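You operate a simulated robot arm through the tools that you are given. There is no shell and no other tool. Be economical: measure what you need, move in short steps, check, and stop when the job is done.

You run a simulated two-armed robot. Do the job below in one go: nothing can be reset, and whatever is moved stays where it is left.

Task
Lock the mat's 30 um film on the plate and stand the disc on it.
Fine: one of the two on the mat, not from the shelf below; free the orange catch first; the film lies flat; the other films stay.

Only the result counts: the job must be done as asked and must still hold three seconds after the hand-in. Knocking over, shifting, dropping, spilling or breaking anything else fails it.

Robot
Two 7-joint arms with fingered hands on one trunk, on a carriage that runs on a rail from [-0.01, -0.903] to [0.011, 0.977] (x, y) and turns from -140 to 192 degrees about z. Base frame: it is fixed where the carriage stands at the start and does not move with it; the origin is on the floor, on the carriage's upright axis, x ahead of it, y to its left, z up; the surface under the hand at the start is at about z = 0.8. Lengths are in m, angles in degrees, forces in N, time in s.
The left shoulder is at the start at [0.07, 0.188, 1.198], the right one opposite. With the tool pointing down near the work surface each hand reaches from about 0.1 to 0.82 m from the robot's upright axis, wherever it stands, measured 20 degrees to its own side. Places, roughly: orange catch [0.4, 0.4, 0.9]; top of the steel plate [0.5, 0.4, 0.8]. Payload 4 kg a hand.
The TCP of each hand is the grasp point between the finger pads, 0.026 m short of the fingertips. In the tool frame z runs along the fingers and y along their closing line. The gripper opens to 0.132 m. The gripper's body begins 0.073 m behind the TCP. The gripper is a hand of 4 fingers: y runs from the thumb to the fingers, the wrist lies at [0, 0, -0.224] in the tool frame, and closing takes about 1.5 s.
Orientation is told as [roll, pitch, yaw] about the base's x, y, z axes, in that order, counted from this pose: with the fingers straight down and closing along the base's y, the tool's x points along the base's -x, its y along +y and its z along -z.

Tools
- The arms move only by the tool arm_command. It takes "left_commands", "right_commands" or both (then of equal length, played together; a hand with none holds still); each is one flat list of numbers, 7 for each row, row after row: the turn, a rotation vector about the base's x, y, z in units of 4 degrees (1.0 is 4 degrees), then the shift along the base's x, y, z in units of 50 mm (1.0 is 50 mm), then the finger opening in m, from 0 to 0.132. In form: [ax, ay, az, x, y, z, jaw, ax, ay, az, x, y, z, jaw, ...]. A call has 1 to 10 rows; each row shifts and turns the commanded pose from where the row before left it. A call with a number of a shift or a turn outside -1 to 1 is refused whole. A row lasts 0.2 s, in which the tool goes at most 0.05 m and 8.6 degrees; a call with a longer step from one row to the next is refused whole, and so is a gripper value outside its range. Where a pose cannot be reached the arm comes as near as it can. A force on the tool above 40 N (or 10 N above the force at the start of the call, whichever is more), or a blocked arm, ends the call early, and 0.2 s more pass. Each finger travels about 0.072 m/s and halts on what it meets, pressing with about 30 N; the grip force reading is that of the motor and also rises with nothing between the fingers. The clock runs only during rows and for 0.2 s after the last one: add rows that do not move to give the fingers time. The reply holds the time, the measured pose of the TCP, the force on the tool along the base axes, the opening and the grip force, in the units named above and with some noise, with the torque about the TCP (base axes, N m) and any sound that the robot's microphone picked up, and new pictures: "pictures" is both (left out), scene, wrist or none (wrist: the cameras of the hands that moved).
- Cameras (640 x 400 px; columns grow to the right, rows downward): "scene" is now at [0.1335, 0.0077, 1.4155]; the picture's right is [0.09, -1.00, 0.00], its down [-0.66, -0.06, -0.75] and it looks along [0.75, 0.06, -0.66] (base axes); focal length 214 px, centre (320, 200). "left" rides on the left gripper at [-0.073, 0.006, -0.094] in its tool frame; the picture's right is [-0.08, -1.00, 0.00], its down [0.79, -0.06, -0.62] and it looks along [0.61, -0.05, 0.79] (tool axes); focal length 230 px, centre (320, 200). "right" rides on the right gripper at [0.073, 0.006, -0.094] in its tool frame; the picture's right is [-0.08, 1.00, 0.00], its down [-0.78, -0.06, -0.62] and it looks along [-0.61, -0.05, 0.79] (tool axes); focal length 230 px, centre (320, 200).
- lift_body(by): slides the trunk up (or, below 0, down) by that many m; the arms and the scene camera ride with it, the base frame stays. It gives what a move gives, with no picture.
- drive_base(legs): drives the robot by 1 to 6 legs, each [ahead, left, turn to the left] in m, m and degrees, along the robot's own axes; the way and the turn of a leg run together, so that a leg with both is an arc; at most 1.5 m and 180 degrees a leg. The arms and the cameras ride along, it lands a little off, and it stops where it bumps. It keeps to its track: a leg is cut to what the track allows. It gives what a move gives, and a new picture of the scene camera.
- set_grasp(shape, hand): the hand has 4 fingers and takes this shape, open, in about a second: jaw (thumb against the fingers, like two jaws); tri (thumb and two fingers); tip (a fingertip pinch); poke (one finger out to press); point (the index stretched); flat (the hand flat); cup (the hand cupped); fist (a fist). The gripper value then closes the fingers along that shape, each until it touches; the sizes above hold for jaw. It gives what a move gives, with no picture.
- head_to(pan, tilt): turns the head with the scene camera to pan (to the left, within 86 degrees either way) and tilt (down, from -29 to 69), counted from straight ahead of the robot. It gives what a move gives, and a new picture of the scene camera.
- pixel_to_xyz(camera, pixels): for up to 12 pixels [column, row] of the newest picture of that camera ("zoom" is the newest enlarged one), the place [x, y, z] in the base frame of the surface seen there, good to about 0.002 m. It takes no simulated time.
- enlarge(camera, box): a new picture of the part [left, top, right, bottom] of that camera's present view, enlarged. It takes no simulated time.
- finish_job(): hands the job in; it is judged then, once.

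Go step by step. Measure first, check grasps and placings, and put right what went wrong. The budget is 80 turns and 260 pictures, counting those below and the enlarged ones. Unless the task says otherwise, let go and move clear before handing in, and close with one line.

The tools are called after ">>>" as a command line: name --argument value ..., lists and objects as JSON in quotes. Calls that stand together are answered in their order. arm_command: Moves the arms, as the interface text tells. Its arguments: {"type":"object","properties":{"left_commands":{"type":"array","items":{"type":"number"}},"right_commands":{"type":"array","items":{"type":"number"}},"pictures":{"type":"string","enum":["both","scene","wrist","none"]}},"required":[]} The other tools are called the same way: lift_body (by) slides the trunk up or down; set_grasp (shape, hand) gives the hand a shape; drive_base (legs) drives the base; head_to (pan, tilt) turns the head that bears the scene camera; pixel_to_xyz (camera, pixels) gives the place of the surface under pixels of a picture; enlarge (camera, box) takes an enlarged picture of a part of a camera's view; finish_job () hands the job in.

At the start:

```text
time_s: 0.0
left_position: [0.4666, 0.4814, 1.2205]
left_tcp_rot: [0.0, 0.0, 0.1]
left_ft_force: [0.3, 0.2, -0.7]
left_torque: [0.03, -0.02, 0.03]
left_finger_gap: 0.1318
left_grasp_force: 0.1
left_shape: jaw
right_position: [0.5298, 0.1051, 1.1751]
right_tcp_rot: [0.0, 0.0, 0.0]
right_ft_force: [0.4, -1.1, 0.6]
right_torque: [0.0, 0.0, -0.02]
right_finger_gap: 0.1318
right_grasp_force: 0.0
right_shape: jaw
trunk travel left (down, up): [-0.675, 0.265]
robot x, y, heading: [0.0013, 0.0024, -0.2]
head pan, tilt: [4.9, 41.3]
```

scene: 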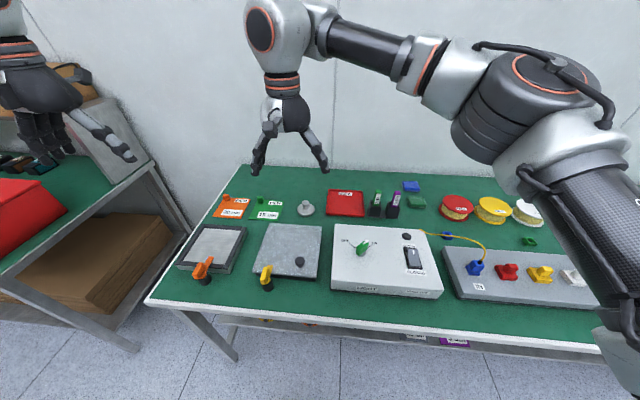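
right: 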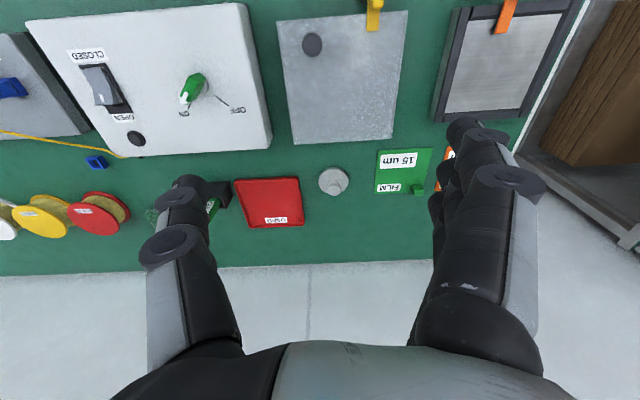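
left: 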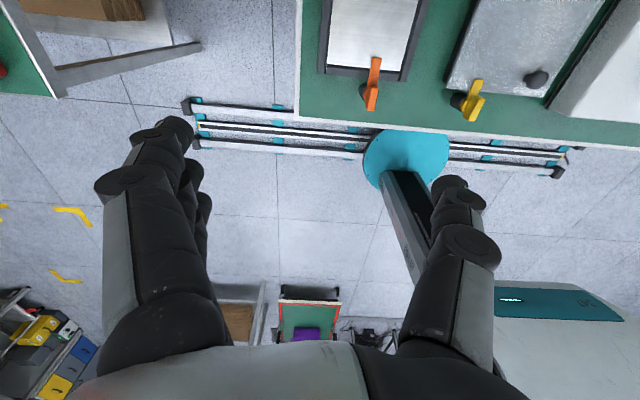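

The scene picture shows the orange catch near (205,268), a plate near (213,247), films at (232,207) and (267,211), and a disc at (306,208). I'll enlarge these first.

>>> enlarge --camera "scene" --box '[160, 170, 340, 300]'

>>> pixel_to_xyz --camera "scene" --pixels '[[205, 268], [213, 247], [232, 207], [230, 214], [236, 198], [267, 211], [306, 208], [305, 203], [200, 285], [245, 232], [180, 265], [233, 271]]'

```text
3.08 times, centred on (250, 235) of scene
```

zoom: 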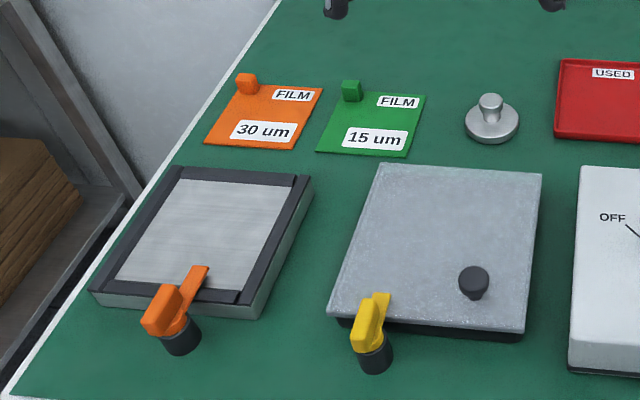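

```text
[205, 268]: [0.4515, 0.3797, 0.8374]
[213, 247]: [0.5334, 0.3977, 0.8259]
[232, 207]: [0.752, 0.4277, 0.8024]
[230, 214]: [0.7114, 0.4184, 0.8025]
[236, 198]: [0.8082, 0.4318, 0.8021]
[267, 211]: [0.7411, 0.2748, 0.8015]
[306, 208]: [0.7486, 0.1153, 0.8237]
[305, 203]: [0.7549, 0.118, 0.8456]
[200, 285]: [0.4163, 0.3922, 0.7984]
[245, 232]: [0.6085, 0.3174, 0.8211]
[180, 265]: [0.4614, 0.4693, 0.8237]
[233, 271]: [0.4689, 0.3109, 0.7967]
```

The orange swing catch lies over the front edge of the framed plate. I'll zoom in on the details and measure the zoomed picture.

>>> enlarge --camera "scene" --box '[175, 220, 255, 290]'

>>> enlarge --camera "scene" --box '[210, 185, 325, 225]'

>>> enlarge --camera "left" --box '[290, 0, 490, 125]'

```text
5.71 times, centred on (215, 255) of scene
```

zoom: 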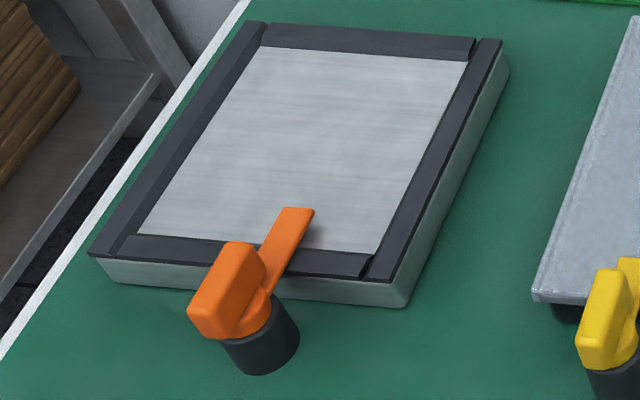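

```text
5.57 times, centred on (268, 205) of scene
```

zoom: 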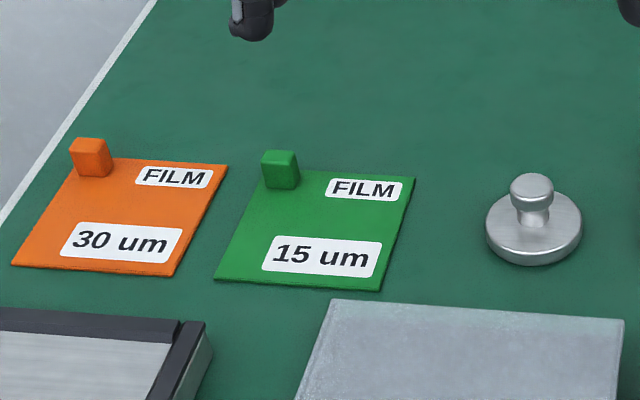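

```text
3.20 times, centred on (390, 62) of left
```

zoom: 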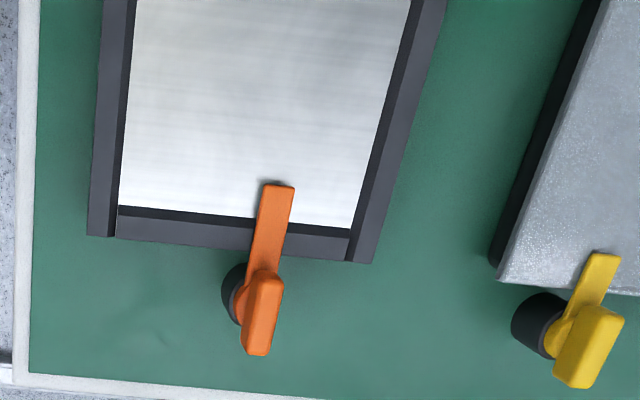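

The catch has a tongue over the plate and a handle block above the post. I'll measure it in this left zoom.

>>> pixel_to_xyz --camera "zoom" --pixels '[[278, 190], [268, 230], [262, 265], [262, 290], [258, 320], [257, 345], [230, 300], [245, 225], [125, 180], [350, 220], [370, 240], [100, 230]]'

>>> enlarge --camera "left" --box '[345, 45, 405, 115]'

>>> enlarge --camera "scene" --box '[190, 250, 230, 290]'

```text
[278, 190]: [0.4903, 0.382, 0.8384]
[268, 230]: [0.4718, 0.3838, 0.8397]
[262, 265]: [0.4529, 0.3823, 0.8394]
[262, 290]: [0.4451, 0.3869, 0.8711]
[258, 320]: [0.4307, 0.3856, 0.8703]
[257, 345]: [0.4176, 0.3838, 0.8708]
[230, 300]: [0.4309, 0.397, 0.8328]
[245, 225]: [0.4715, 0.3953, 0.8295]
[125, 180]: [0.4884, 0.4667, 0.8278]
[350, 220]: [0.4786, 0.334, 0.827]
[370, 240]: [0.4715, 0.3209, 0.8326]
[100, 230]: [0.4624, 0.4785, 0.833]
```

```text
5.71 times, centred on (375, 80) of left
```

zoom: 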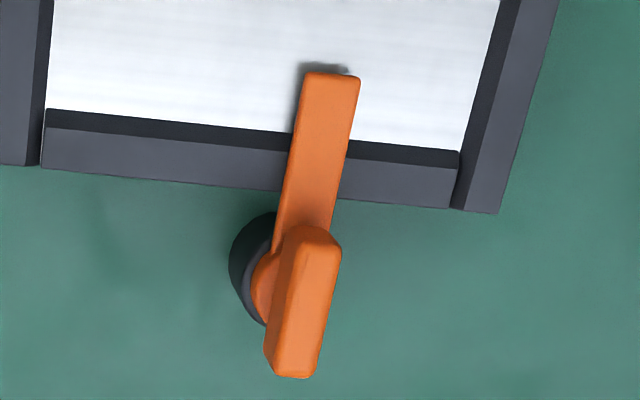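

```text
10.00 times, centred on (210, 270) of scene
```

zoom: 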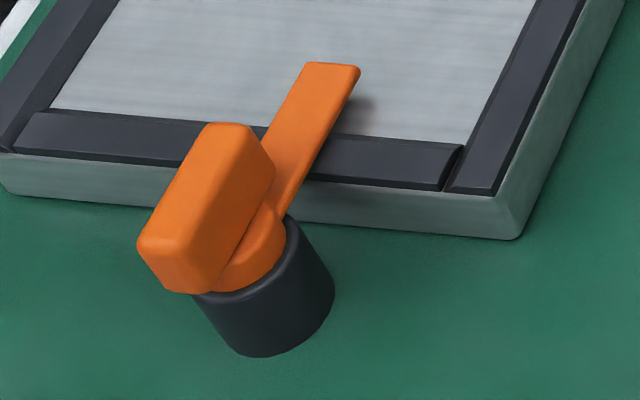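

The catch is a turn-knob: its fin top is at z 0.871, the axis is near (0.432, 0.385), and the tongue top is about 0.839. Next I'll measure the film, the disc and the plate interior.

>>> enlarge --camera "scene" --box '[205, 185, 255, 225]'

```text
10.00 times, centred on (230, 205) of scene
```

zoom: 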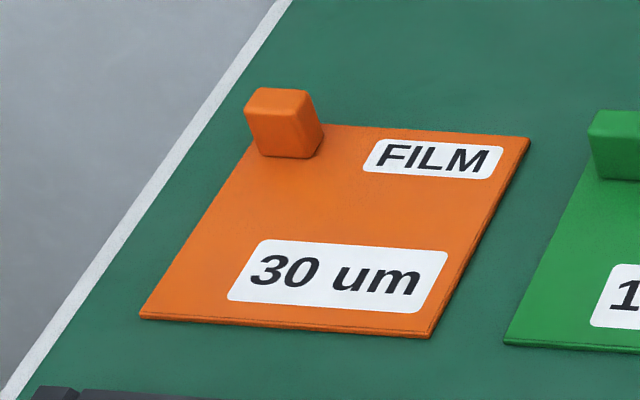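

>>> pixel_to_xyz --camera "zoom" --pixels '[[145, 316], [428, 334], [525, 140], [330, 130], [260, 95], [308, 95], [285, 95], [285, 140], [265, 150], [312, 150], [245, 165], [300, 230]]'

>>> enlarge --camera "scene" --box '[175, 220, 255, 290]'

```text
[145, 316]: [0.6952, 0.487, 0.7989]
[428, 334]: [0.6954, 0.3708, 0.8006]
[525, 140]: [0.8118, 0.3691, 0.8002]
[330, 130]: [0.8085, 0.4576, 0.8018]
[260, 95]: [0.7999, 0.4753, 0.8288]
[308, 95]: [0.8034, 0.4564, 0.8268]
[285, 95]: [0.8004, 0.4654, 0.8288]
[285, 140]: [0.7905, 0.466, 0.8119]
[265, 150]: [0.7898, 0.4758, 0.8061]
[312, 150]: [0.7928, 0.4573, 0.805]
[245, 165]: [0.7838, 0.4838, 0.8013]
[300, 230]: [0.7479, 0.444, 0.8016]
```

```text
5.71 times, centred on (215, 255) of scene
```

zoom: 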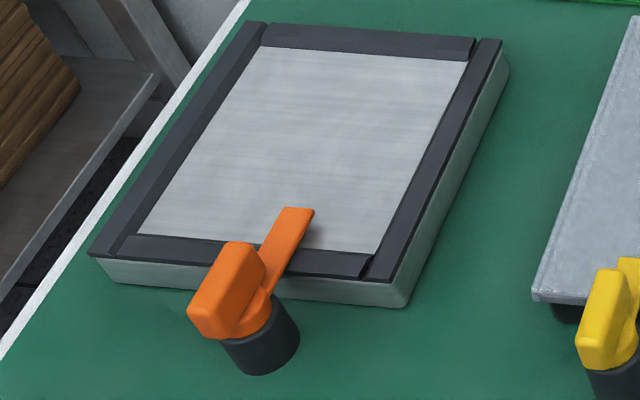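

The film spans x 0.695–0.812 and y 0.370–0.487, with its tab at (0.798, 0.466) and the tab top at 0.829. Next I'll measure the plate interior corners.

>>> pixel_to_xyz --camera "zoom" --pixels '[[140, 234], [376, 252], [465, 62], [264, 48], [262, 30], [474, 42], [130, 240], [366, 262], [372, 275], [498, 45], [95, 250], [250, 25]]'

>>> enlarge --camera "scene" --box '[290, 190, 325, 220]'

```text
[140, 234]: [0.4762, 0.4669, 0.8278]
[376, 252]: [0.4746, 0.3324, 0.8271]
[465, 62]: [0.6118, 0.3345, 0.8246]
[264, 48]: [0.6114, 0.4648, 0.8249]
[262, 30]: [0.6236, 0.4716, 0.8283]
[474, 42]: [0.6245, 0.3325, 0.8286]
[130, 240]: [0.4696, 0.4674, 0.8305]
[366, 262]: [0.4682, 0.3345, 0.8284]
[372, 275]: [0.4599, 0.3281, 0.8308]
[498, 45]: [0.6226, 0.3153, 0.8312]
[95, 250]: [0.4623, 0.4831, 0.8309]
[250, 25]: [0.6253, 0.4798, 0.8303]
```

```text
13.33 times, centred on (308, 205) of scene
```

zoom: 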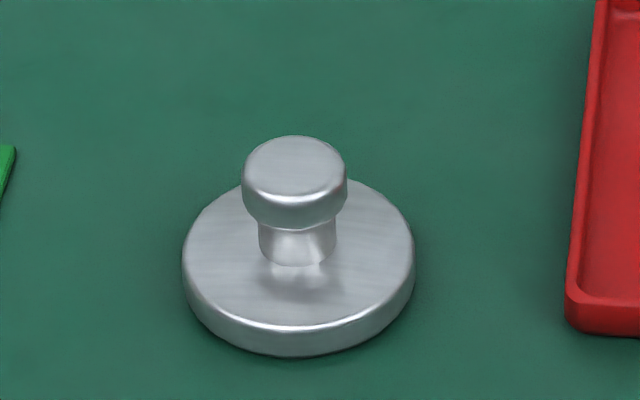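

The interior is x 0.476–0.612, y 0.333–0.466, so its centre is (0.543, 0.400). I'll measure the disc in this zoom and set up the approach for the left hand.

>>> pixel_to_xyz --camera "zoom" --pixels '[[295, 165], [248, 175], [343, 175], [188, 255], [410, 260], [300, 340], [300, 320], [300, 245], [345, 195], [250, 195]]'

>>> arm_command --left_commands '[0, 0, 0, -0.7, -1, -1, 0.06, 0, 0, 0, 0, -0.95, -1, 0.06, 0, 0, 0, 0, 0, -1, 0.06, 0, 0, 0, 0, 0, -1, 0.06, 0, 0, 0, 0, 0, -0.4, 0.06]'

```text
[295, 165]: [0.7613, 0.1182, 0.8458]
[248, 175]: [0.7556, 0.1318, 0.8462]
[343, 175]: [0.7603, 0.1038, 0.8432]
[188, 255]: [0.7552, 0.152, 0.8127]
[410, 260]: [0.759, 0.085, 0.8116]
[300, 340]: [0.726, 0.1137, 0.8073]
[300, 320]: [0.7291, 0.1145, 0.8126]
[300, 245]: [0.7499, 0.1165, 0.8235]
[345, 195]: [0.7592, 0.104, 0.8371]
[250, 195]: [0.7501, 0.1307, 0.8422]
```

```text
refused: row 1 steps farther than a row can; nothing moved
```

The disc is centred at about (0.758, 0.118), with radius 0.034 and a knob 0.029 wide topping out at 0.847. I'll bring the left hand above the catch in smaller steps.

>>> arm_command --left_commands '[0, 0, 0, -0.35, -0.65, -0.6, 0.06, 0, 0, 0, -0.35, -0.65, -0.6, 0.06, 0, 0, 0, 0, -0.65, -0.7, 0.06, 0, 0, 0, 0, 0, -0.9, 0.06, 0, 0, 0, 0, 0, -0.9, 0.06, 0, 0, 0, 0, 0, -0.5, 0.06, 0, 0, 0, 0, 0, 0, 0.06]'

```text
time_s: 1.6
left_position: [0.4302, 0.3857, 1.0106]
left_tcp_rot: [0.0, -0.1, 0.1]
left_ft_force: [-0.4, 0.3, 0.1]
left_torque: [0.01, 0.01, -0.02]
left_finger_gap: 0.0605
left_grasp_force: 0.1
left_shape: jaw
right_position: [0.5304, 0.1055, 1.1738]
right_tcp_rot: [-0.1, 0.0, 0.0]
right_ft_force: [-0.5, -0.5, 0.2]
right_torque: [-0.02, -0.02, 0.05]
right_finger_gap: 0.1319
right_grasp_force: 0.1
right_shape: jaw
trunk travel left (down, up): [-0.675, 0.265]
robot x, y, heading: [0.0012, 0.0043, -0.2]
head pan, tilt: [4.9, 41.3]
```

scene: 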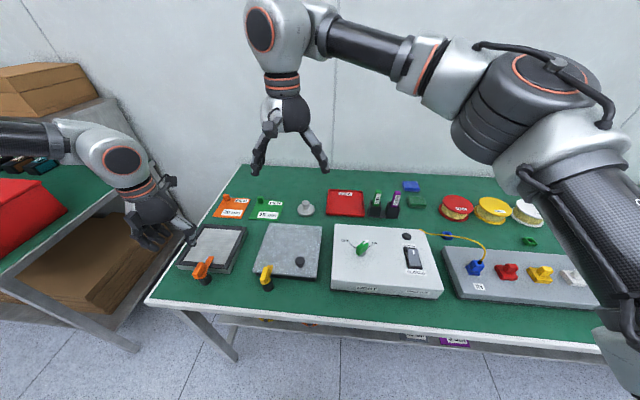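
left: 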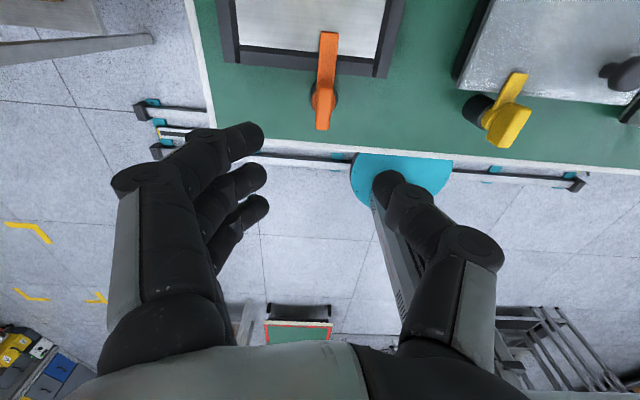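

The hand hangs above the catch. I'll check the fin position from this view and then lower.

>>> enlarge --camera "left" --box '[290, 20, 360, 140]'

>>> pixel_to_xyz --camera "left" --pixels '[[323, 90], [323, 110], [322, 126], [316, 110], [329, 110], [328, 40], [326, 70], [312, 98]]'

```text
3.33 times, centred on (325, 80) of left
```

zoom: 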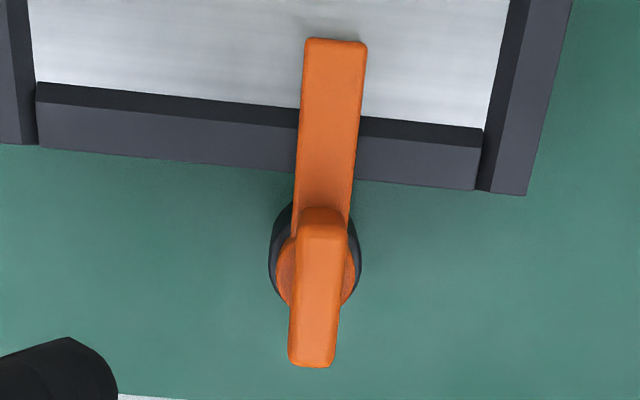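

```text
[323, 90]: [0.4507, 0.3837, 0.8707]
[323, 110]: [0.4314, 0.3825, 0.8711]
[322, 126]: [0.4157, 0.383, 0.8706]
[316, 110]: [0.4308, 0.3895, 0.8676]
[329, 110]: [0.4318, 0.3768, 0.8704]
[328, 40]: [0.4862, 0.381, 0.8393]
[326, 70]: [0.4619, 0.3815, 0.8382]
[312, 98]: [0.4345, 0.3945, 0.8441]
```

The fin is centred at (0.433, 0.383). I'll lower so the tips stay just above the tongue level (TCP about 0.872) with the fingers open at 0.06.

>>> arm_command --left_commands '[0, 0, 0, 0.06, -0.05, -0.9, 0.06, 0, 0, 0, 0, 0, -0.9, 0.06, 0, 0, 0, 0, 0, -0.6, 0.06, 0, 0, 0, 0, 0, -0.37, 0.06, 0, 0, 0, 0, 0, 0, 0.06]'

```text
time_s: 2.8
left_position: [0.4313, 0.3797, 0.8715]
left_tcp_rot: [0.0, 0.0, 0.1]
left_ft_force: [-0.3, -0.9, -0.5]
left_torque: [0.01, 0.02, -0.01]
left_finger_gap: 0.0607
left_grasp_force: 0.1
left_shape: jaw
right_position: [0.5304, 0.1042, 1.1745]
right_tcp_rot: [0.0, 0.1, 0.1]
right_ft_force: [0.4, 0.9, 0.3]
right_torque: [0.01, -0.03, -0.02]
right_finger_gap: 0.1318
right_grasp_force: 0.0
right_shape: jaw
trunk travel left (down, up): [-0.675, 0.265]
robot x, y, heading: [0.002, -0.0021, 0.1]
head pan, tilt: [4.9, 41.3]
```

scene: 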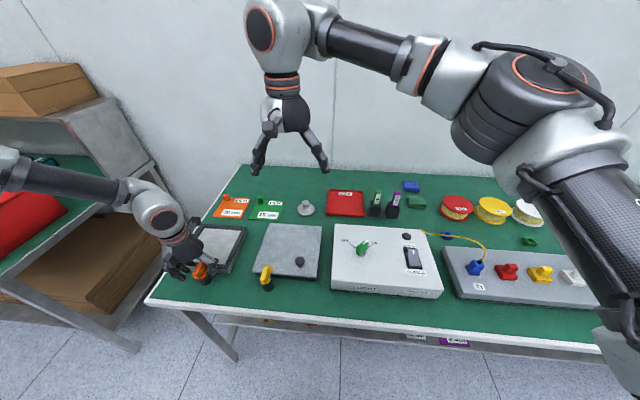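
left: 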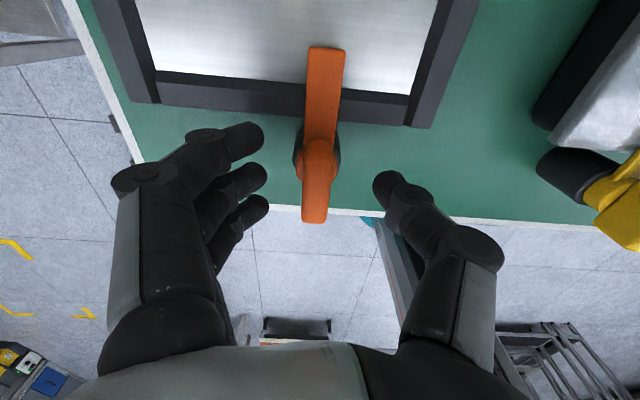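

The fin sits between the fingers. I'll shift 3 mm in +y and close.

>>> arm_command --left_commands '[0, 0, 0, 0.03, 0.05, 0, 0.06, 0, 0, 0, 0, 0, 0, 0.005, 0, 0, 0, 0, 0, 0, 0.005, 0, 0, 0, 0, 0, 0, 0.005, 0, 0, 0, 0, 0, 0, 0.005, 0, 0, 0, 0, 0, 0, 0.005]' --pictures "wrist"

```text
time_s: 4.2
left_position: [0.4335, 0.3842, 0.8719]
left_tcp_rot: [0.0, 0.0, 0.1]
left_ft_force: [-0.3, -0.8, -1.8]
left_torque: [0.2, -0.02, -0.07]
left_finger_gap: 0.0096
left_grasp_force: 29.3
left_shape: jaw
right_position: [0.5295, 0.1058, 1.1741]
right_tcp_rot: [0.0, 0.0, 0.0]
right_ft_force: [-0.9, 0.4, 0.1]
right_torque: [0.01, -0.01, -0.02]
right_finger_gap: 0.1317
right_grasp_force: 0.0
right_shape: jaw
trunk travel left (down, up): [-0.675, 0.265]
robot x, y, heading: [-0.0054, -0.0021, 0.2]
head pan, tilt: [4.9, 41.3]
```

left: 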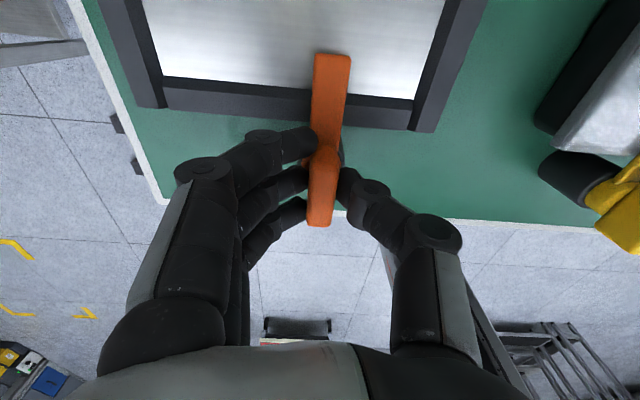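

It's gripped: the gap is 0.0096 and the force 29 N. I'll try a small turn, +12° about z, and watch the torque.

>>> arm_command --left_commands '[0, 0, 1, 0, 0, 0, 0.005, 0, 0, 1, 0, 0, 0, 0.005, 0, 0, 1, 0, 0, 0, 0.005, 0, 0, 0, 0, 0, 0, 0.005]' --pictures "wrist"

```text
time_s: 5.2
left_position: [0.4329, 0.3837, 0.8721]
left_tcp_rot: [0.0, 0.0, 12.2]
left_ft_force: [-12.6, -7.0, -9.4]
left_torque: [-0.01, 0.3, -0.38]
left_finger_gap: 0.009
left_grasp_force: 30.3
left_shape: jaw
right_position: [0.5284, 0.103, 1.1746]
right_tcp_rot: [0.0, 0.1, 0.0]
right_ft_force: [0.3, -0.6, -0.5]
right_torque: [0.03, -0.01, -0.01]
right_finger_gap: 0.1319
right_grasp_force: 0.1
right_shape: jaw
trunk travel left (down, up): [-0.675, 0.265]
robot x, y, heading: [-0.0047, 0.002, 0.0]
head pan, tilt: [4.9, 41.3]
```

left: 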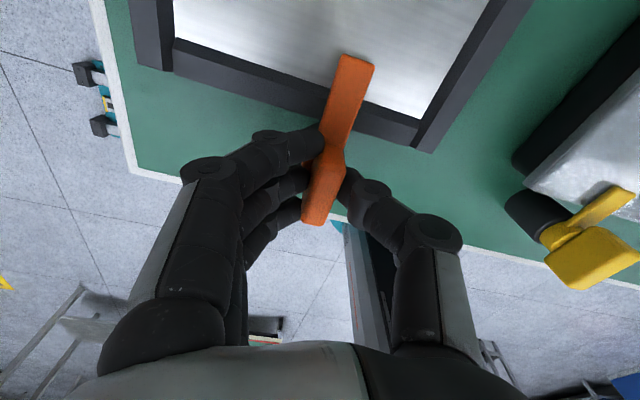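

The tongue stayed with the plate in the picture (the hand slipped around it) and side force rose to about 14 N, so this direction seems stopped. I'll return and try the other way.

>>> arm_command --left_commands '[0, 0, -1, 0, 0, 0, 0.005, 0, 0, -1, 0, 0, 0, 0.005, 0, 0, -1, 0, 0, 0, 0.005, 0, 0, -1, 0, 0, 0, 0.005, 0, 0, -1, 0, 0, 0, 0.005, 0, 0, -1, 0, 0, 0, 0.005, 0, 0, 0, 0, 0, 0, 0.005]' --pictures "wrist"

```text
time_s: 6.8
left_position: [0.4356, 0.3844, 0.8722]
left_tcp_rot: [0.0, -0.1, -12.0]
left_ft_force: [-6.3, -8.3, -6.1]
left_torque: [-0.11, 0.08, 0.01]
left_finger_gap: 0.0079
left_grasp_force: 30.0
left_shape: jaw
right_position: [0.5292, 0.1035, 1.1741]
right_tcp_rot: [0.0, 0.1, 0.1]
right_ft_force: [0.6, 1.0, 0.8]
right_torque: [-0.01, 0.05, 0.02]
right_finger_gap: 0.1317
right_grasp_force: 0.0
right_shape: jaw
trunk travel left (down, up): [-0.675, 0.265]
robot x, y, heading: [-0.0019, -0.0008, -0.1]
head pan, tilt: [4.9, 41.3]
```

left: 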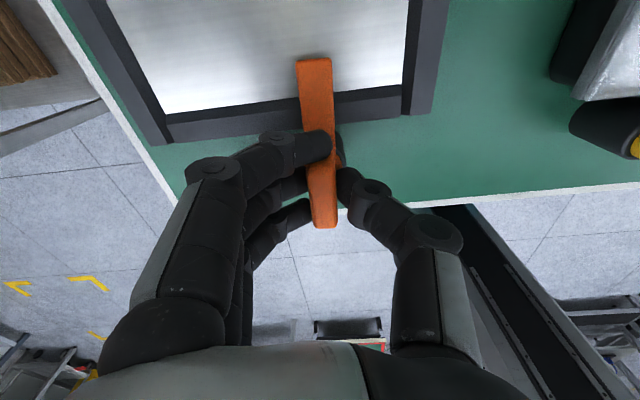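

The hand turned, but the tongue seems to have moved little. I'll measure the tongue now.

>>> pixel_to_xyz --camera "left" --pixels '[[315, 63], [304, 63], [327, 63], [320, 120], [322, 180], [325, 222], [326, 205]]'

>>> enlarge --camera "left" --box '[230, 40, 410, 240]'

```text
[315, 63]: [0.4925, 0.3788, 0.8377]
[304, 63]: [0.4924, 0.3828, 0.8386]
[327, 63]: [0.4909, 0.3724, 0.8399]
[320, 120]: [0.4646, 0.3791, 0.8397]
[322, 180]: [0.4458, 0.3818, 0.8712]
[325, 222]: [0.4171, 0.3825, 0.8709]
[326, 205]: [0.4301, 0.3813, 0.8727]
```

```text
2.00 times, centred on (320, 140) of left
```

zoom: 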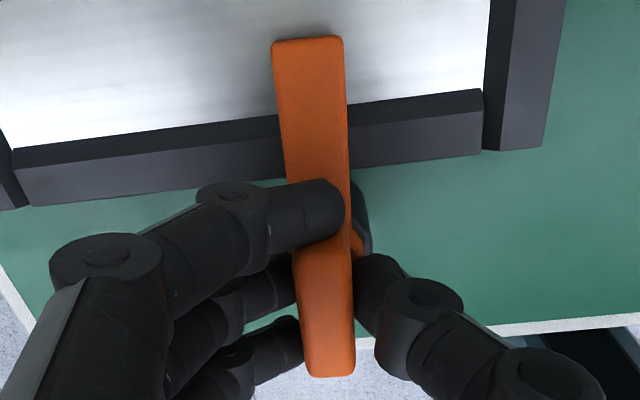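

The tongue tip moved about 3 mm toward -y, so it is turning slowly this way. I'll keep turning negative.

>>> arm_command --left_commands '[0, 0, -1, 0, 0, 0, 0, 0, 0, -1, 0, 0, 0, 0, 0, 0, -1, 0, 0, 0, 0, 0, 0, -1, 0, 0, 0, 0, 0, 0, -1, 0, 0, 0, 0, 0, 0, -1, 0, 0, 0, 0, 0, 0, 0, 0, 0, 0, 0]' --pictures "wrist"

```text
time_s: 8.4
left_position: [0.4369, 0.3823, 0.8732]
left_tcp_rot: [0.0, 0.1, -35.9]
left_ft_force: [-4.8, -15.8, -17.0]
left_torque: [-0.21, 0.06, 0.07]
left_finger_gap: 0.0073
left_grasp_force: 29.7
left_shape: jaw
right_position: [0.5297, 0.1038, 1.1738]
right_tcp_rot: [0.1, 0.1, -0.1]
right_ft_force: [-0.4, 0.6, -0.6]
right_torque: [0.0, 0.0, 0.0]
right_finger_gap: 0.1318
right_grasp_force: 0.0
right_shape: jaw
trunk travel left (down, up): [-0.675, 0.265]
robot x, y, heading: [0.0011, 0.0014, -0.0]
head pan, tilt: [4.9, 41.3]
```

left: 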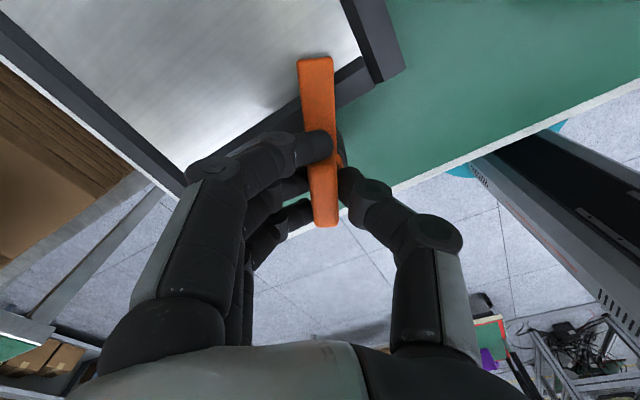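

Now the tongue turns with the hand. I'll go on by 32°, with a tiny correction back toward the axis.

>>> arm_command --left_commands '[0, 0, -1, 0, 0, 0, 0, 0, 0, -1, -0.03, 0, 0, 0, 0, 0, -1, -0.03, 0, 0, 0, 0, 0, -1, 0, 0, 0, 0, 0, 0, -1, 0, 0, 0, 0, 0, 0, -1, 0, 0, 0, 0, 0, 0, -1, 0, 0, 0, 0, 0, 0, -1, 0, 0, 0, 0, 0, 0, 0, 0, 0, 0, 0]' --pictures "both"

```text
time_s: 10.4
left_position: [0.4343, 0.3819, 0.8722]
left_tcp_rot: [0.0, 0.0, -68.0]
left_ft_force: [12.1, -36.3, -14.3]
left_torque: [-0.66, -0.26, 0.07]
left_finger_gap: 0.0073
left_grasp_force: 30.0
left_shape: jaw
right_position: [0.5326, 0.1002, 1.1732]
right_tcp_rot: [0.2, 0.1, 0.0]
right_ft_force: [-0.2, -0.7, 0.3]
right_torque: [-0.02, -0.03, 0.01]
right_finger_gap: 0.1319
right_grasp_force: 0.0
right_shape: jaw
trunk travel left (down, up): [-0.675, 0.265]
robot x, y, heading: [-0.002, 0.0001, -0.1]
head pan, tilt: [4.9, 41.3]
```

scene: 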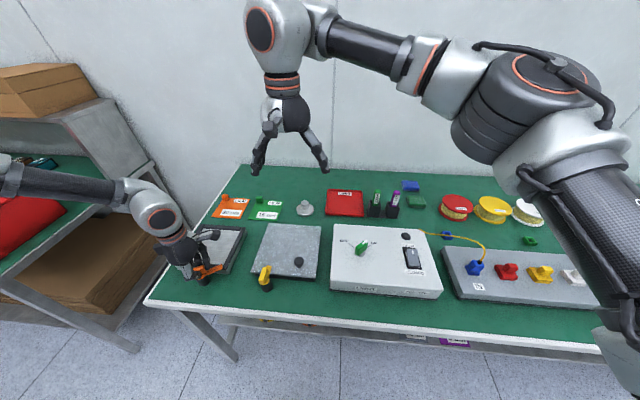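
left: 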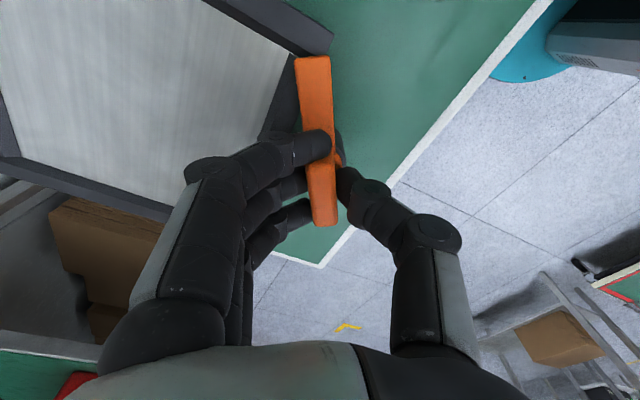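

The tongue now lies over the front rail at about -65°, and the side force in y is 36 N. I'll relieve y by 3 mm and turn 16° more.

>>> arm_command --left_commands '[0, 0, 0, -0.02, -0.07, 0, 0, 0, 0, -1, 0, 0, 0, 0, 0, 0, -1, 0, 0, 0, 0, 0, 0, -1, 0, 0, 0, 0, 0, 0, -1, 0, 0, 0, 0, 0, 0, 0, 0, 0, 0, 0]' --pictures "wrist"

```text
time_s: 11.8
left_position: [0.432, 0.3798, 0.8727]
left_tcp_rot: [0.1, 0.1, -84.0]
left_ft_force: [8.7, -9.4, 0.1]
left_torque: [-0.12, -0.26, -0.02]
left_finger_gap: 0.0072
left_grasp_force: 29.9
left_shape: jaw
right_position: [0.5308, 0.1036, 1.1749]
right_tcp_rot: [0.1, 0.1, 0.0]
right_ft_force: [0.1, 0.4, 0.6]
right_torque: [-0.04, 0.01, 0.01]
right_finger_gap: 0.1319
right_grasp_force: 0.1
right_shape: jaw
trunk travel left (down, up): [-0.675, 0.265]
robot x, y, heading: [0.0005, -0.0022, 0.1]
head pan, tilt: [4.9, 41.3]
```

left: 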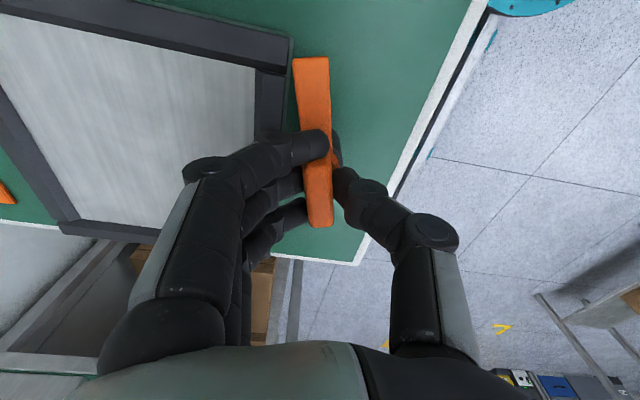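

The tongue is clear of the plate. I'll open and rise straight up.

>>> arm_command --left_commands '[0, 0, 0, 0, 0, 0, 0.06, 0, 0, 0, 0, 0, 0, 0.06, 0, 0, 0, 0, 0, 0, 0.06, 0, 0, 0, 0, 0, 0.5, 0.06, 0, 0, 0, 0, 0, 0.9, 0.06, 0, 0, 0, 0, 0, 0.9, 0.06, 0, 0, 0, 0, 0, 0.9, 0.06, 0, 0, 0, 0, 0, 0.9, 0.06]' --pictures "both"

```text
time_s: 13.6
left_position: [0.4323, 0.3777, 1.0763]
left_tcp_rot: [0.0, 0.0, -84.0]
left_ft_force: [-0.9, -0.1, -0.5]
left_torque: [-0.03, -0.03, 0.01]
left_finger_gap: 0.0596
left_grasp_force: 0.0
left_shape: jaw
right_position: [0.5301, 0.1038, 1.1754]
right_tcp_rot: [0.1, -0.2, 0.1]
right_ft_force: [-0.2, -0.7, 0.1]
right_torque: [0.01, -0.03, -0.03]
right_finger_gap: 0.1318
right_grasp_force: 0.0
right_shape: jaw
trunk travel left (down, up): [-0.675, 0.265]
robot x, y, heading: [-0.0025, 0.0003, 0.1]
head pan, tilt: [4.9, 41.3]
```

scene: 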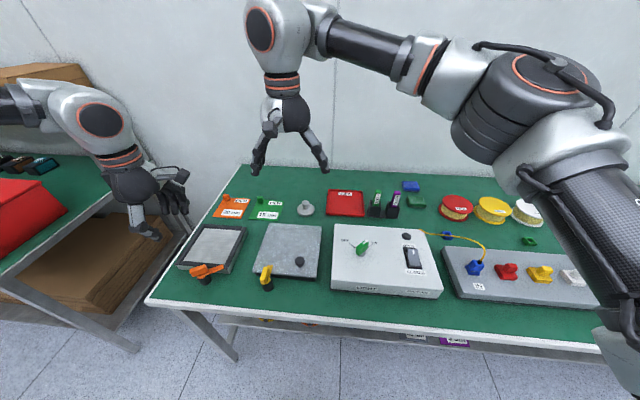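
left: 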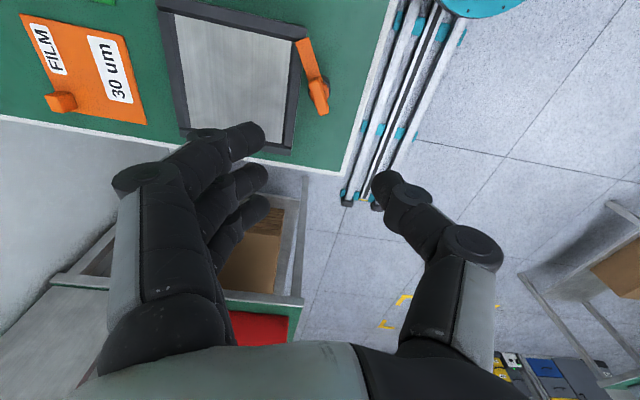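

The catch is free. Before sliding left, I'll look left for obstacles near the left elbow and check the freed tongue.

>>> pixel_to_xyz --camera "left" --pixels '[[305, 45], [315, 75], [320, 105], [318, 82], [285, 30], [62, 103], [310, 35]]'

>>> head_to --pan 60 --tilt 35

```text
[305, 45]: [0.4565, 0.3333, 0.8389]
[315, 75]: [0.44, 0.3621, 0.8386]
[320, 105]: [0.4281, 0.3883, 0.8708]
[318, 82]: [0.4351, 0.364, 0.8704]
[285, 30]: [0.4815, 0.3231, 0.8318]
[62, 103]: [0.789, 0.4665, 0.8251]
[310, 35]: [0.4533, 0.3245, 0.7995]
```

```text
time_s: 14.8
left_position: [0.4324, 0.3786, 1.0753]
left_tcp_rot: [0.0, 0.0, -83.8]
left_ft_force: [1.0, -0.8, 0.0]
left_torque: [-0.02, 0.01, 0.0]
left_finger_gap: 0.0595
left_grasp_force: 0.1
left_shape: jaw
right_position: [0.5312, 0.1038, 1.174]
right_tcp_rot: [0.0, 0.0, 0.1]
right_ft_force: [-0.2, -1.2, -0.3]
right_torque: [0.0, 0.0, -0.02]
right_finger_gap: 0.1317
right_grasp_force: 0.0
right_shape: jaw
trunk travel left (down, up): [-0.675, 0.265]
robot x, y, heading: [0.0024, -0.0054, -0.0]
head pan, tilt: [60.0, 35.0]
```

scene: 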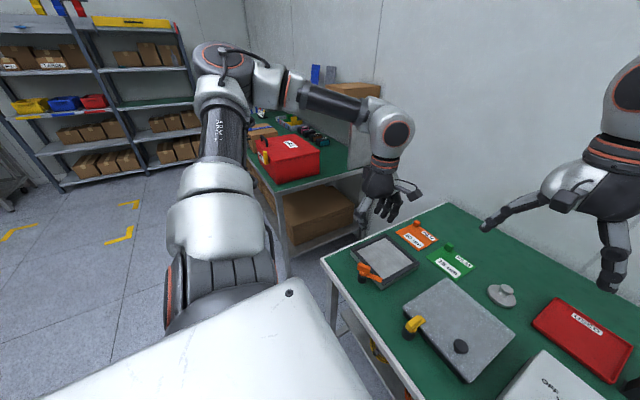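

The tongue tip is at (0.457, 0.333), outside the interior. I'll check the clearance of the left elbow to the side table before driving.

>>> pixel_to_xyz --camera "scene" --pixels '[[255, 75], [290, 150], [318, 130], [260, 205], [345, 105], [220, 55], [330, 75], [270, 165], [290, 280]]'

```text
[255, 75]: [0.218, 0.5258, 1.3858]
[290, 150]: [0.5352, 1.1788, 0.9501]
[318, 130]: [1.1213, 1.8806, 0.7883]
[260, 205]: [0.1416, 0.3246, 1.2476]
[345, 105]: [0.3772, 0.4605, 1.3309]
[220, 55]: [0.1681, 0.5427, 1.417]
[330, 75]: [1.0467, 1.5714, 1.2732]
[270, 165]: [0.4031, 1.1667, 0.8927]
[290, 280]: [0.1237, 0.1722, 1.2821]
```

There is ample clearance: the elbow is near y 0.55 and the side table beyond 1.1. I'll drive 0.35 m left, turn -12°, and point the head at the work.

>>> drive_base --legs '[[0, 0.35, 0], [0, 0, -12]]'

>>> head_to --pan 12 --tilt 48

```text
time_s: 17.8
left_position: [0.5101, 0.6158, 1.0748]
left_tcp_rot: [-0.1, -0.1, -96.6]
left_ft_force: [0.0, 0.0, 0.5]
left_torque: [-0.02, -0.05, 0.0]
left_finger_gap: 0.0595
left_grasp_force: 0.0
left_shape: jaw
right_position: [0.5431, 0.326, 1.1753]
right_tcp_rot: [0.0, 0.0, -12.8]
right_ft_force: [1.2, 0.3, 0.3]
right_torque: [-0.01, 0.02, 0.02]
right_finger_gap: 0.1317
right_grasp_force: 0.1
right_shape: jaw
trunk travel left (down, up): [-0.675, 0.265]
robot x, y, heading: [0.0035, 0.3458, -12.5]
head pan, tilt: [60.0, 35.0]
```

scene: 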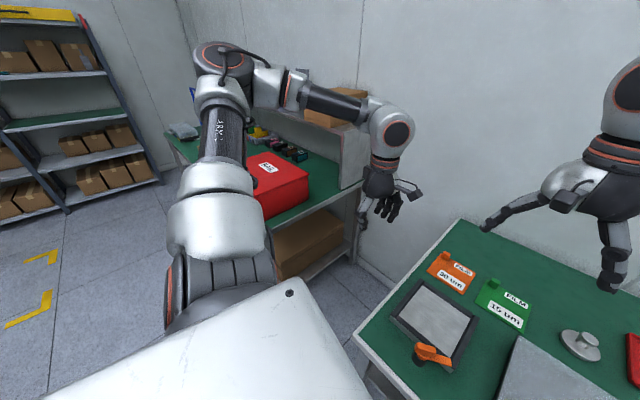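

```text
time_s: 19.0
left_position: [0.5101, 0.6141, 1.0758]
left_tcp_rot: [0.0, 0.0, -96.6]
left_ft_force: [-0.2, 0.8, 0.3]
left_torque: [-0.05, -0.01, -0.02]
left_finger_gap: 0.0598
left_grasp_force: 0.0
left_shape: jaw
right_position: [0.5434, 0.327, 1.1743]
right_tcp_rot: [0.0, 0.1, -12.7]
right_ft_force: [-0.2, 0.0, 0.2]
right_torque: [0.0, -0.01, -0.02]
right_finger_gap: 0.132
right_grasp_force: 0.0
right_shape: jaw
trunk travel left (down, up): [-0.675, 0.265]
robot x, y, heading: [0.0028, 0.3463, -12.9]
head pan, tilt: [12.0, 48.0]
```

scene: 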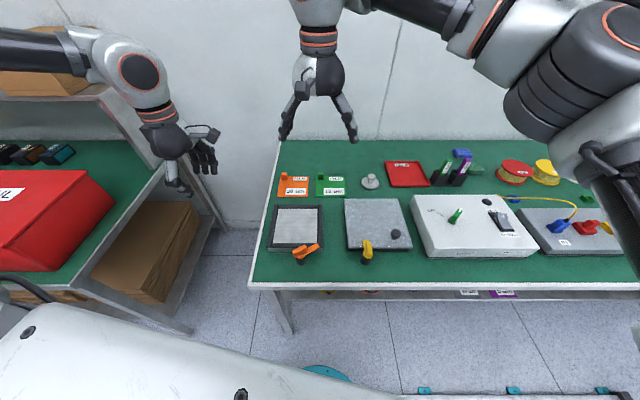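

I'll bring the left hand over the tab at (0.797, 0.466), square it to -90°, and move the right hand aside.

>>> arm_command --left_commands '[0, 0, 0.82, 0.72, -0.37, -0.25, 0.06, 0, 0, 0.82, 0.72, -0.37, -0.25, 0.06, 0, 0, 0, 0.72, -0.37, -0.25, 0.06, 0, 0, 0, 0.72, -0.37, -0.25, 0.06, 0, 0, 0, 0.72, -0.37, -0.25, 0.06, 0, 0, 0, 0.72, -0.37, -0.25, 0.06, 0, 0, 0, 0.72, -0.37, -0.25, 0.06, 0, 0, 0, 0.72, -0.37, -0.25, 0.06, 0, 0, 0, 0, 0, 0, 0.06]' --right_commands '[0, 0, 0, -0.3, -0.7, 0, 0.132, 0, 0, 0, -0.3, -0.7, 0, 0.132, 0, 0, 0, -0.3, -0.7, 0, 0.132, 0, 0, 0, -0.3, -0.7, 0, 0.132, 0, 0, 0, -0.3, -0.7, 0, 0.132, 0, 0, 0, -0.3, -0.7, 0, 0.132, 0, 0, 0, 0, 0, 0, 0.132, 0, 0, 0, 0, 0, 0, 0.132, 0, 0, 0, 0, 0, 0, 0.132]' --pictures "both"

```text
time_s: 21.0
left_position: [0.7319, 0.5096, 0.9979]
left_tcp_rot: [0.1, 0.0, -90.2]
left_ft_force: [0.1, 0.3, 0.8]
left_torque: [0.02, 0.0, 0.03]
left_finger_gap: 0.0595
left_grasp_force: 0.1
left_shape: jaw
left hand out of reach, approached as far as the arm can: row 7, 8
right_position: [0.4565, 0.1122, 1.1749]
right_tcp_rot: [0.0, 0.0, -12.7]
right_ft_force: [0.3, 0.9, -0.6]
right_torque: [-0.01, -0.01, 0.02]
right_finger_gap: 0.1321
right_grasp_force: 0.1
right_shape: jaw
trunk travel left (down, up): [-0.675, 0.265]
robot x, y, heading: [0.0029, 0.3413, -12.7]
head pan, tilt: [12.0, 48.0]
```

scene: 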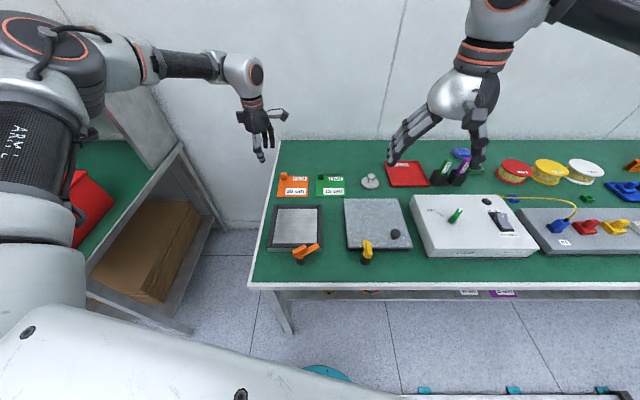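
right: 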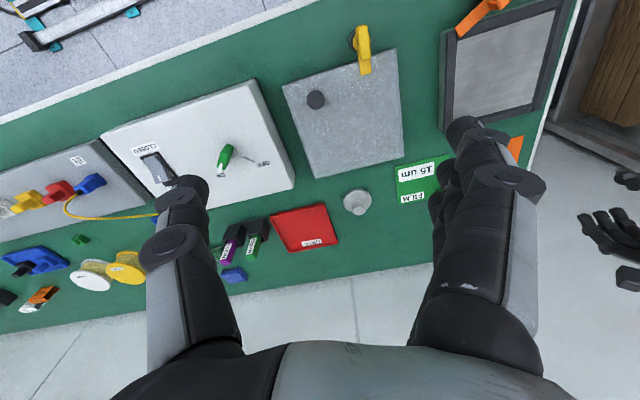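
left: 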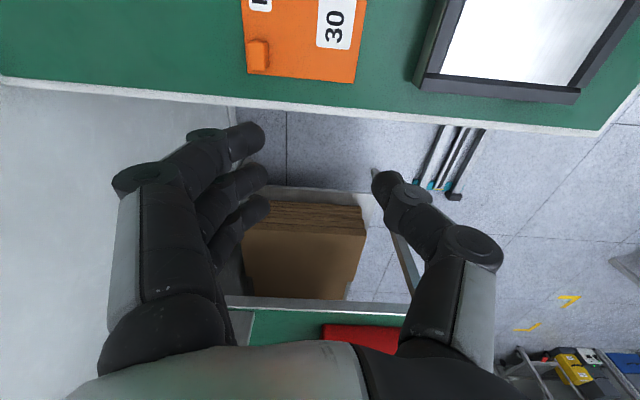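

The left hand stopped at (0.732, 0.510), out of reach. Turning the base further right brings the left shoulder forward and relaxes the wrist.

>>> drive_base --legs '[[0, 0, -27]]'

>>> head_to --pan 38 --tilt 48

```text
time_s: 22.8
left_position: [0.7292, 0.159, 0.9981]
left_tcp_rot: [0.1, -0.1, -117.0]
left_ft_force: [0.5, -0.2, 0.2]
left_torque: [0.01, -0.03, 0.0]
left_finger_gap: 0.0598
left_grasp_force: 0.0
left_shape: jaw
right_position: [0.3045, -0.067, 1.1745]
right_tcp_rot: [0.0, 0.0, -39.7]
right_ft_force: [0.4, -1.3, -0.4]
right_torque: [-0.04, 0.0, -0.04]
right_finger_gap: 0.1322
right_grasp_force: 0.2
right_shape: jaw
trunk travel left (down, up): [-0.675, 0.265]
robot x, y, heading: [0.0018, 0.3408, -39.7]
head pan, tilt: [12.0, 48.0]
```

scene: 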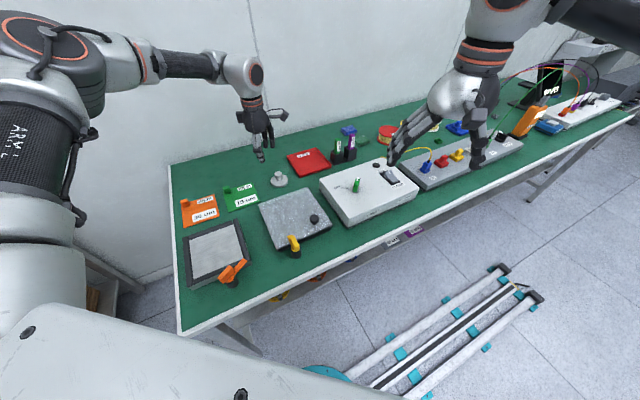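

```text
time_s: 23.7
left_position: [0.7295, 0.1593, 0.998]
left_tcp_rot: [0.0, -0.1, -117.2]
left_ft_force: [-0.8, 0.0, -0.2]
left_torque: [0.0, 0.01, -0.01]
left_finger_gap: 0.0596
left_grasp_force: 0.1
left_shape: jaw
right_position: [0.3038, -0.0657, 1.1735]
right_tcp_rot: [0.1, 0.0, -39.7]
right_ft_force: [-0.2, 0.3, 0.9]
right_torque: [-0.01, 0.01, 0.0]
right_finger_gap: 0.1321
right_grasp_force: 0.1
right_shape: jaw
trunk travel left (down, up): [-0.675, 0.265]
robot x, y, heading: [0.0012, 0.3379, -39.9]
head pan, tilt: [38.0, 48.0]
```

scene: 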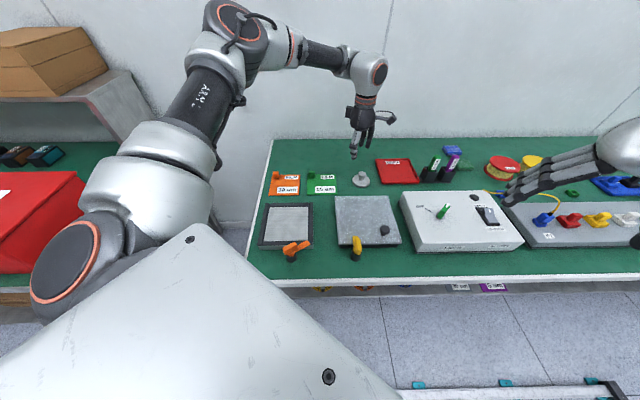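

Now I'll move to above the tab (+0.068, +0.307) while turning +27°.

>>> arm_command --left_commands '[0, 0, 0.97, 0, 0.77, 0, 0.06, 0, 0, 0.97, 0, 0.77, 0, 0.06, 0, 0, 0.97, 0.2, 0.77, 0, 0.06, 0, 0, 0.97, 0.2, 0.77, 0, 0.06, 0, 0, 0.97, 0.2, 0.77, -0.2, 0.06, 0, 0, 0.97, 0.2, 0.77, -0.2, 0.06, 0, 0, 0.97, 0.28, 0.77, -0.2, 0.06, 0, 0, 0, 0.28, 0.77, -0.2, 0.06, 0, 0, 0, 0, 0, 0, 0.06]' --pictures "both"

```text
time_s: 25.7
left_position: [0.7985, 0.468, 0.9569]
left_tcp_rot: [0.1, 0.0, -89.8]
left_ft_force: [0.1, 0.5, -0.5]
left_torque: [0.03, -0.03, 0.0]
left_finger_gap: 0.0593
left_grasp_force: 0.1
left_shape: jaw
right_position: [0.3038, -0.0681, 1.1735]
right_tcp_rot: [0.1, 0.0, -39.6]
right_ft_force: [0.1, 0.5, 0.2]
right_torque: [-0.01, 0.0, 0.02]
right_finger_gap: 0.1319
right_grasp_force: 0.1
right_shape: jaw
trunk travel left (down, up): [-0.675, 0.265]
robot x, y, heading: [0.0, 0.3402, -39.8]
head pan, tilt: [38.0, 48.0]
```

scene: 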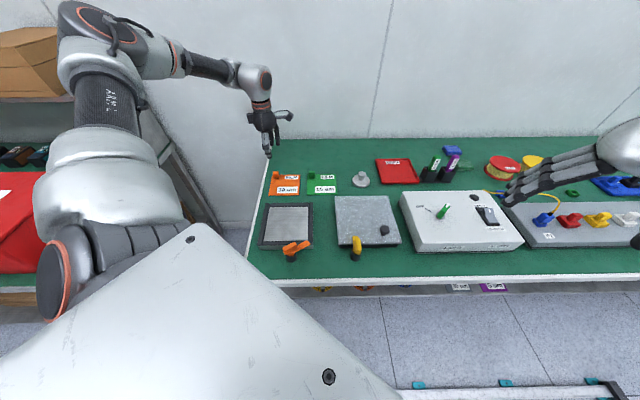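
left: 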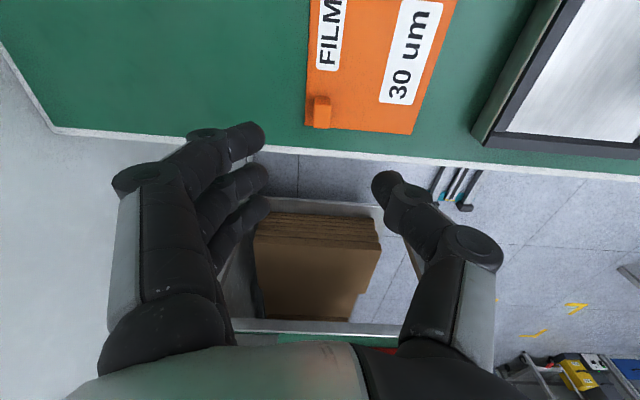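

The hand is above the tab. I'll measure the tab precisely from this wrist view.

>>> pixel_to_xyz --camera "left" --pixels '[[321, 100], [321, 108], [316, 104], [327, 104], [320, 120], [313, 127], [330, 127], [306, 122], [411, 132], [345, 110]]'

>>> enlarge --camera "left" --box '[290, 70, 350, 140]'

```text
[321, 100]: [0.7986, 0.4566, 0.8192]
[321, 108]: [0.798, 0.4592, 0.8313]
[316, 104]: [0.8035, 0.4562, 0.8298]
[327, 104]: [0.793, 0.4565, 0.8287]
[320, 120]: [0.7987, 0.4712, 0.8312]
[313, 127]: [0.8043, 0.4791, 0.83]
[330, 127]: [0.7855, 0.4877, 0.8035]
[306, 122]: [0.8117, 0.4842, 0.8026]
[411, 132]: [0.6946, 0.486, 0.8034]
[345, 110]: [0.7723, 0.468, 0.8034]
```

```text
5.71 times, centred on (320, 105) of left
```

zoom: 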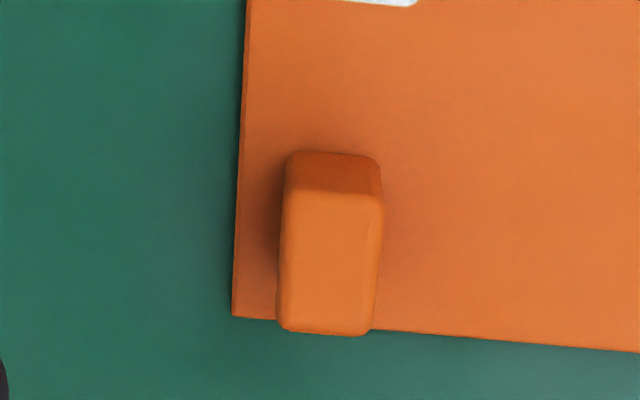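

The tab is centred at (0.7985, 0.468), about 15 × 23 mm, with its top at 0.830. I'll lower to TCP 0.833 around it.

>>> arm_command --left_commands '[0, 0, 0, 0, 0, -0.8, 0.06, 0, 0, 0, 0, 0, -0.8, 0.06, 0, 0, 0, 0, 0, -0.5, 0.06, 0, 0, 0, 0, 0, -0.38, 0.06, 0, 0, 0, 0, 0, 0, 0.06]' --pictures "wrist"

```text
time_s: 26.9
left_position: [0.7978, 0.4658, 0.8347]
left_tcp_rot: [0.0, -0.1, -89.8]
left_ft_force: [-0.3, 0.7, 0.0]
left_torque: [-0.02, -0.01, 0.01]
left_finger_gap: 0.0595
left_grasp_force: 0.0
left_shape: jaw
right_position: [0.3028, -0.0682, 1.1743]
right_tcp_rot: [0.0, 0.0, -39.6]
right_ft_force: [-0.2, -0.3, -0.5]
right_torque: [-0.01, 0.01, 0.04]
right_finger_gap: 0.1316
right_grasp_force: 0.2
right_shape: jaw
trunk travel left (down, up): [-0.675, 0.265]
robot x, y, heading: [0.0041, 0.3398, -39.8]
head pan, tilt: [38.0, 48.0]
```

left: 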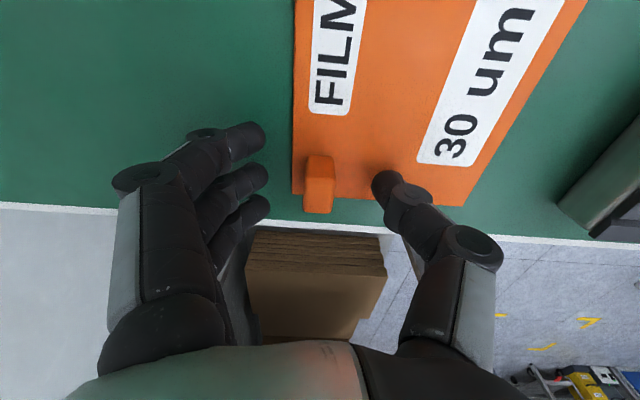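

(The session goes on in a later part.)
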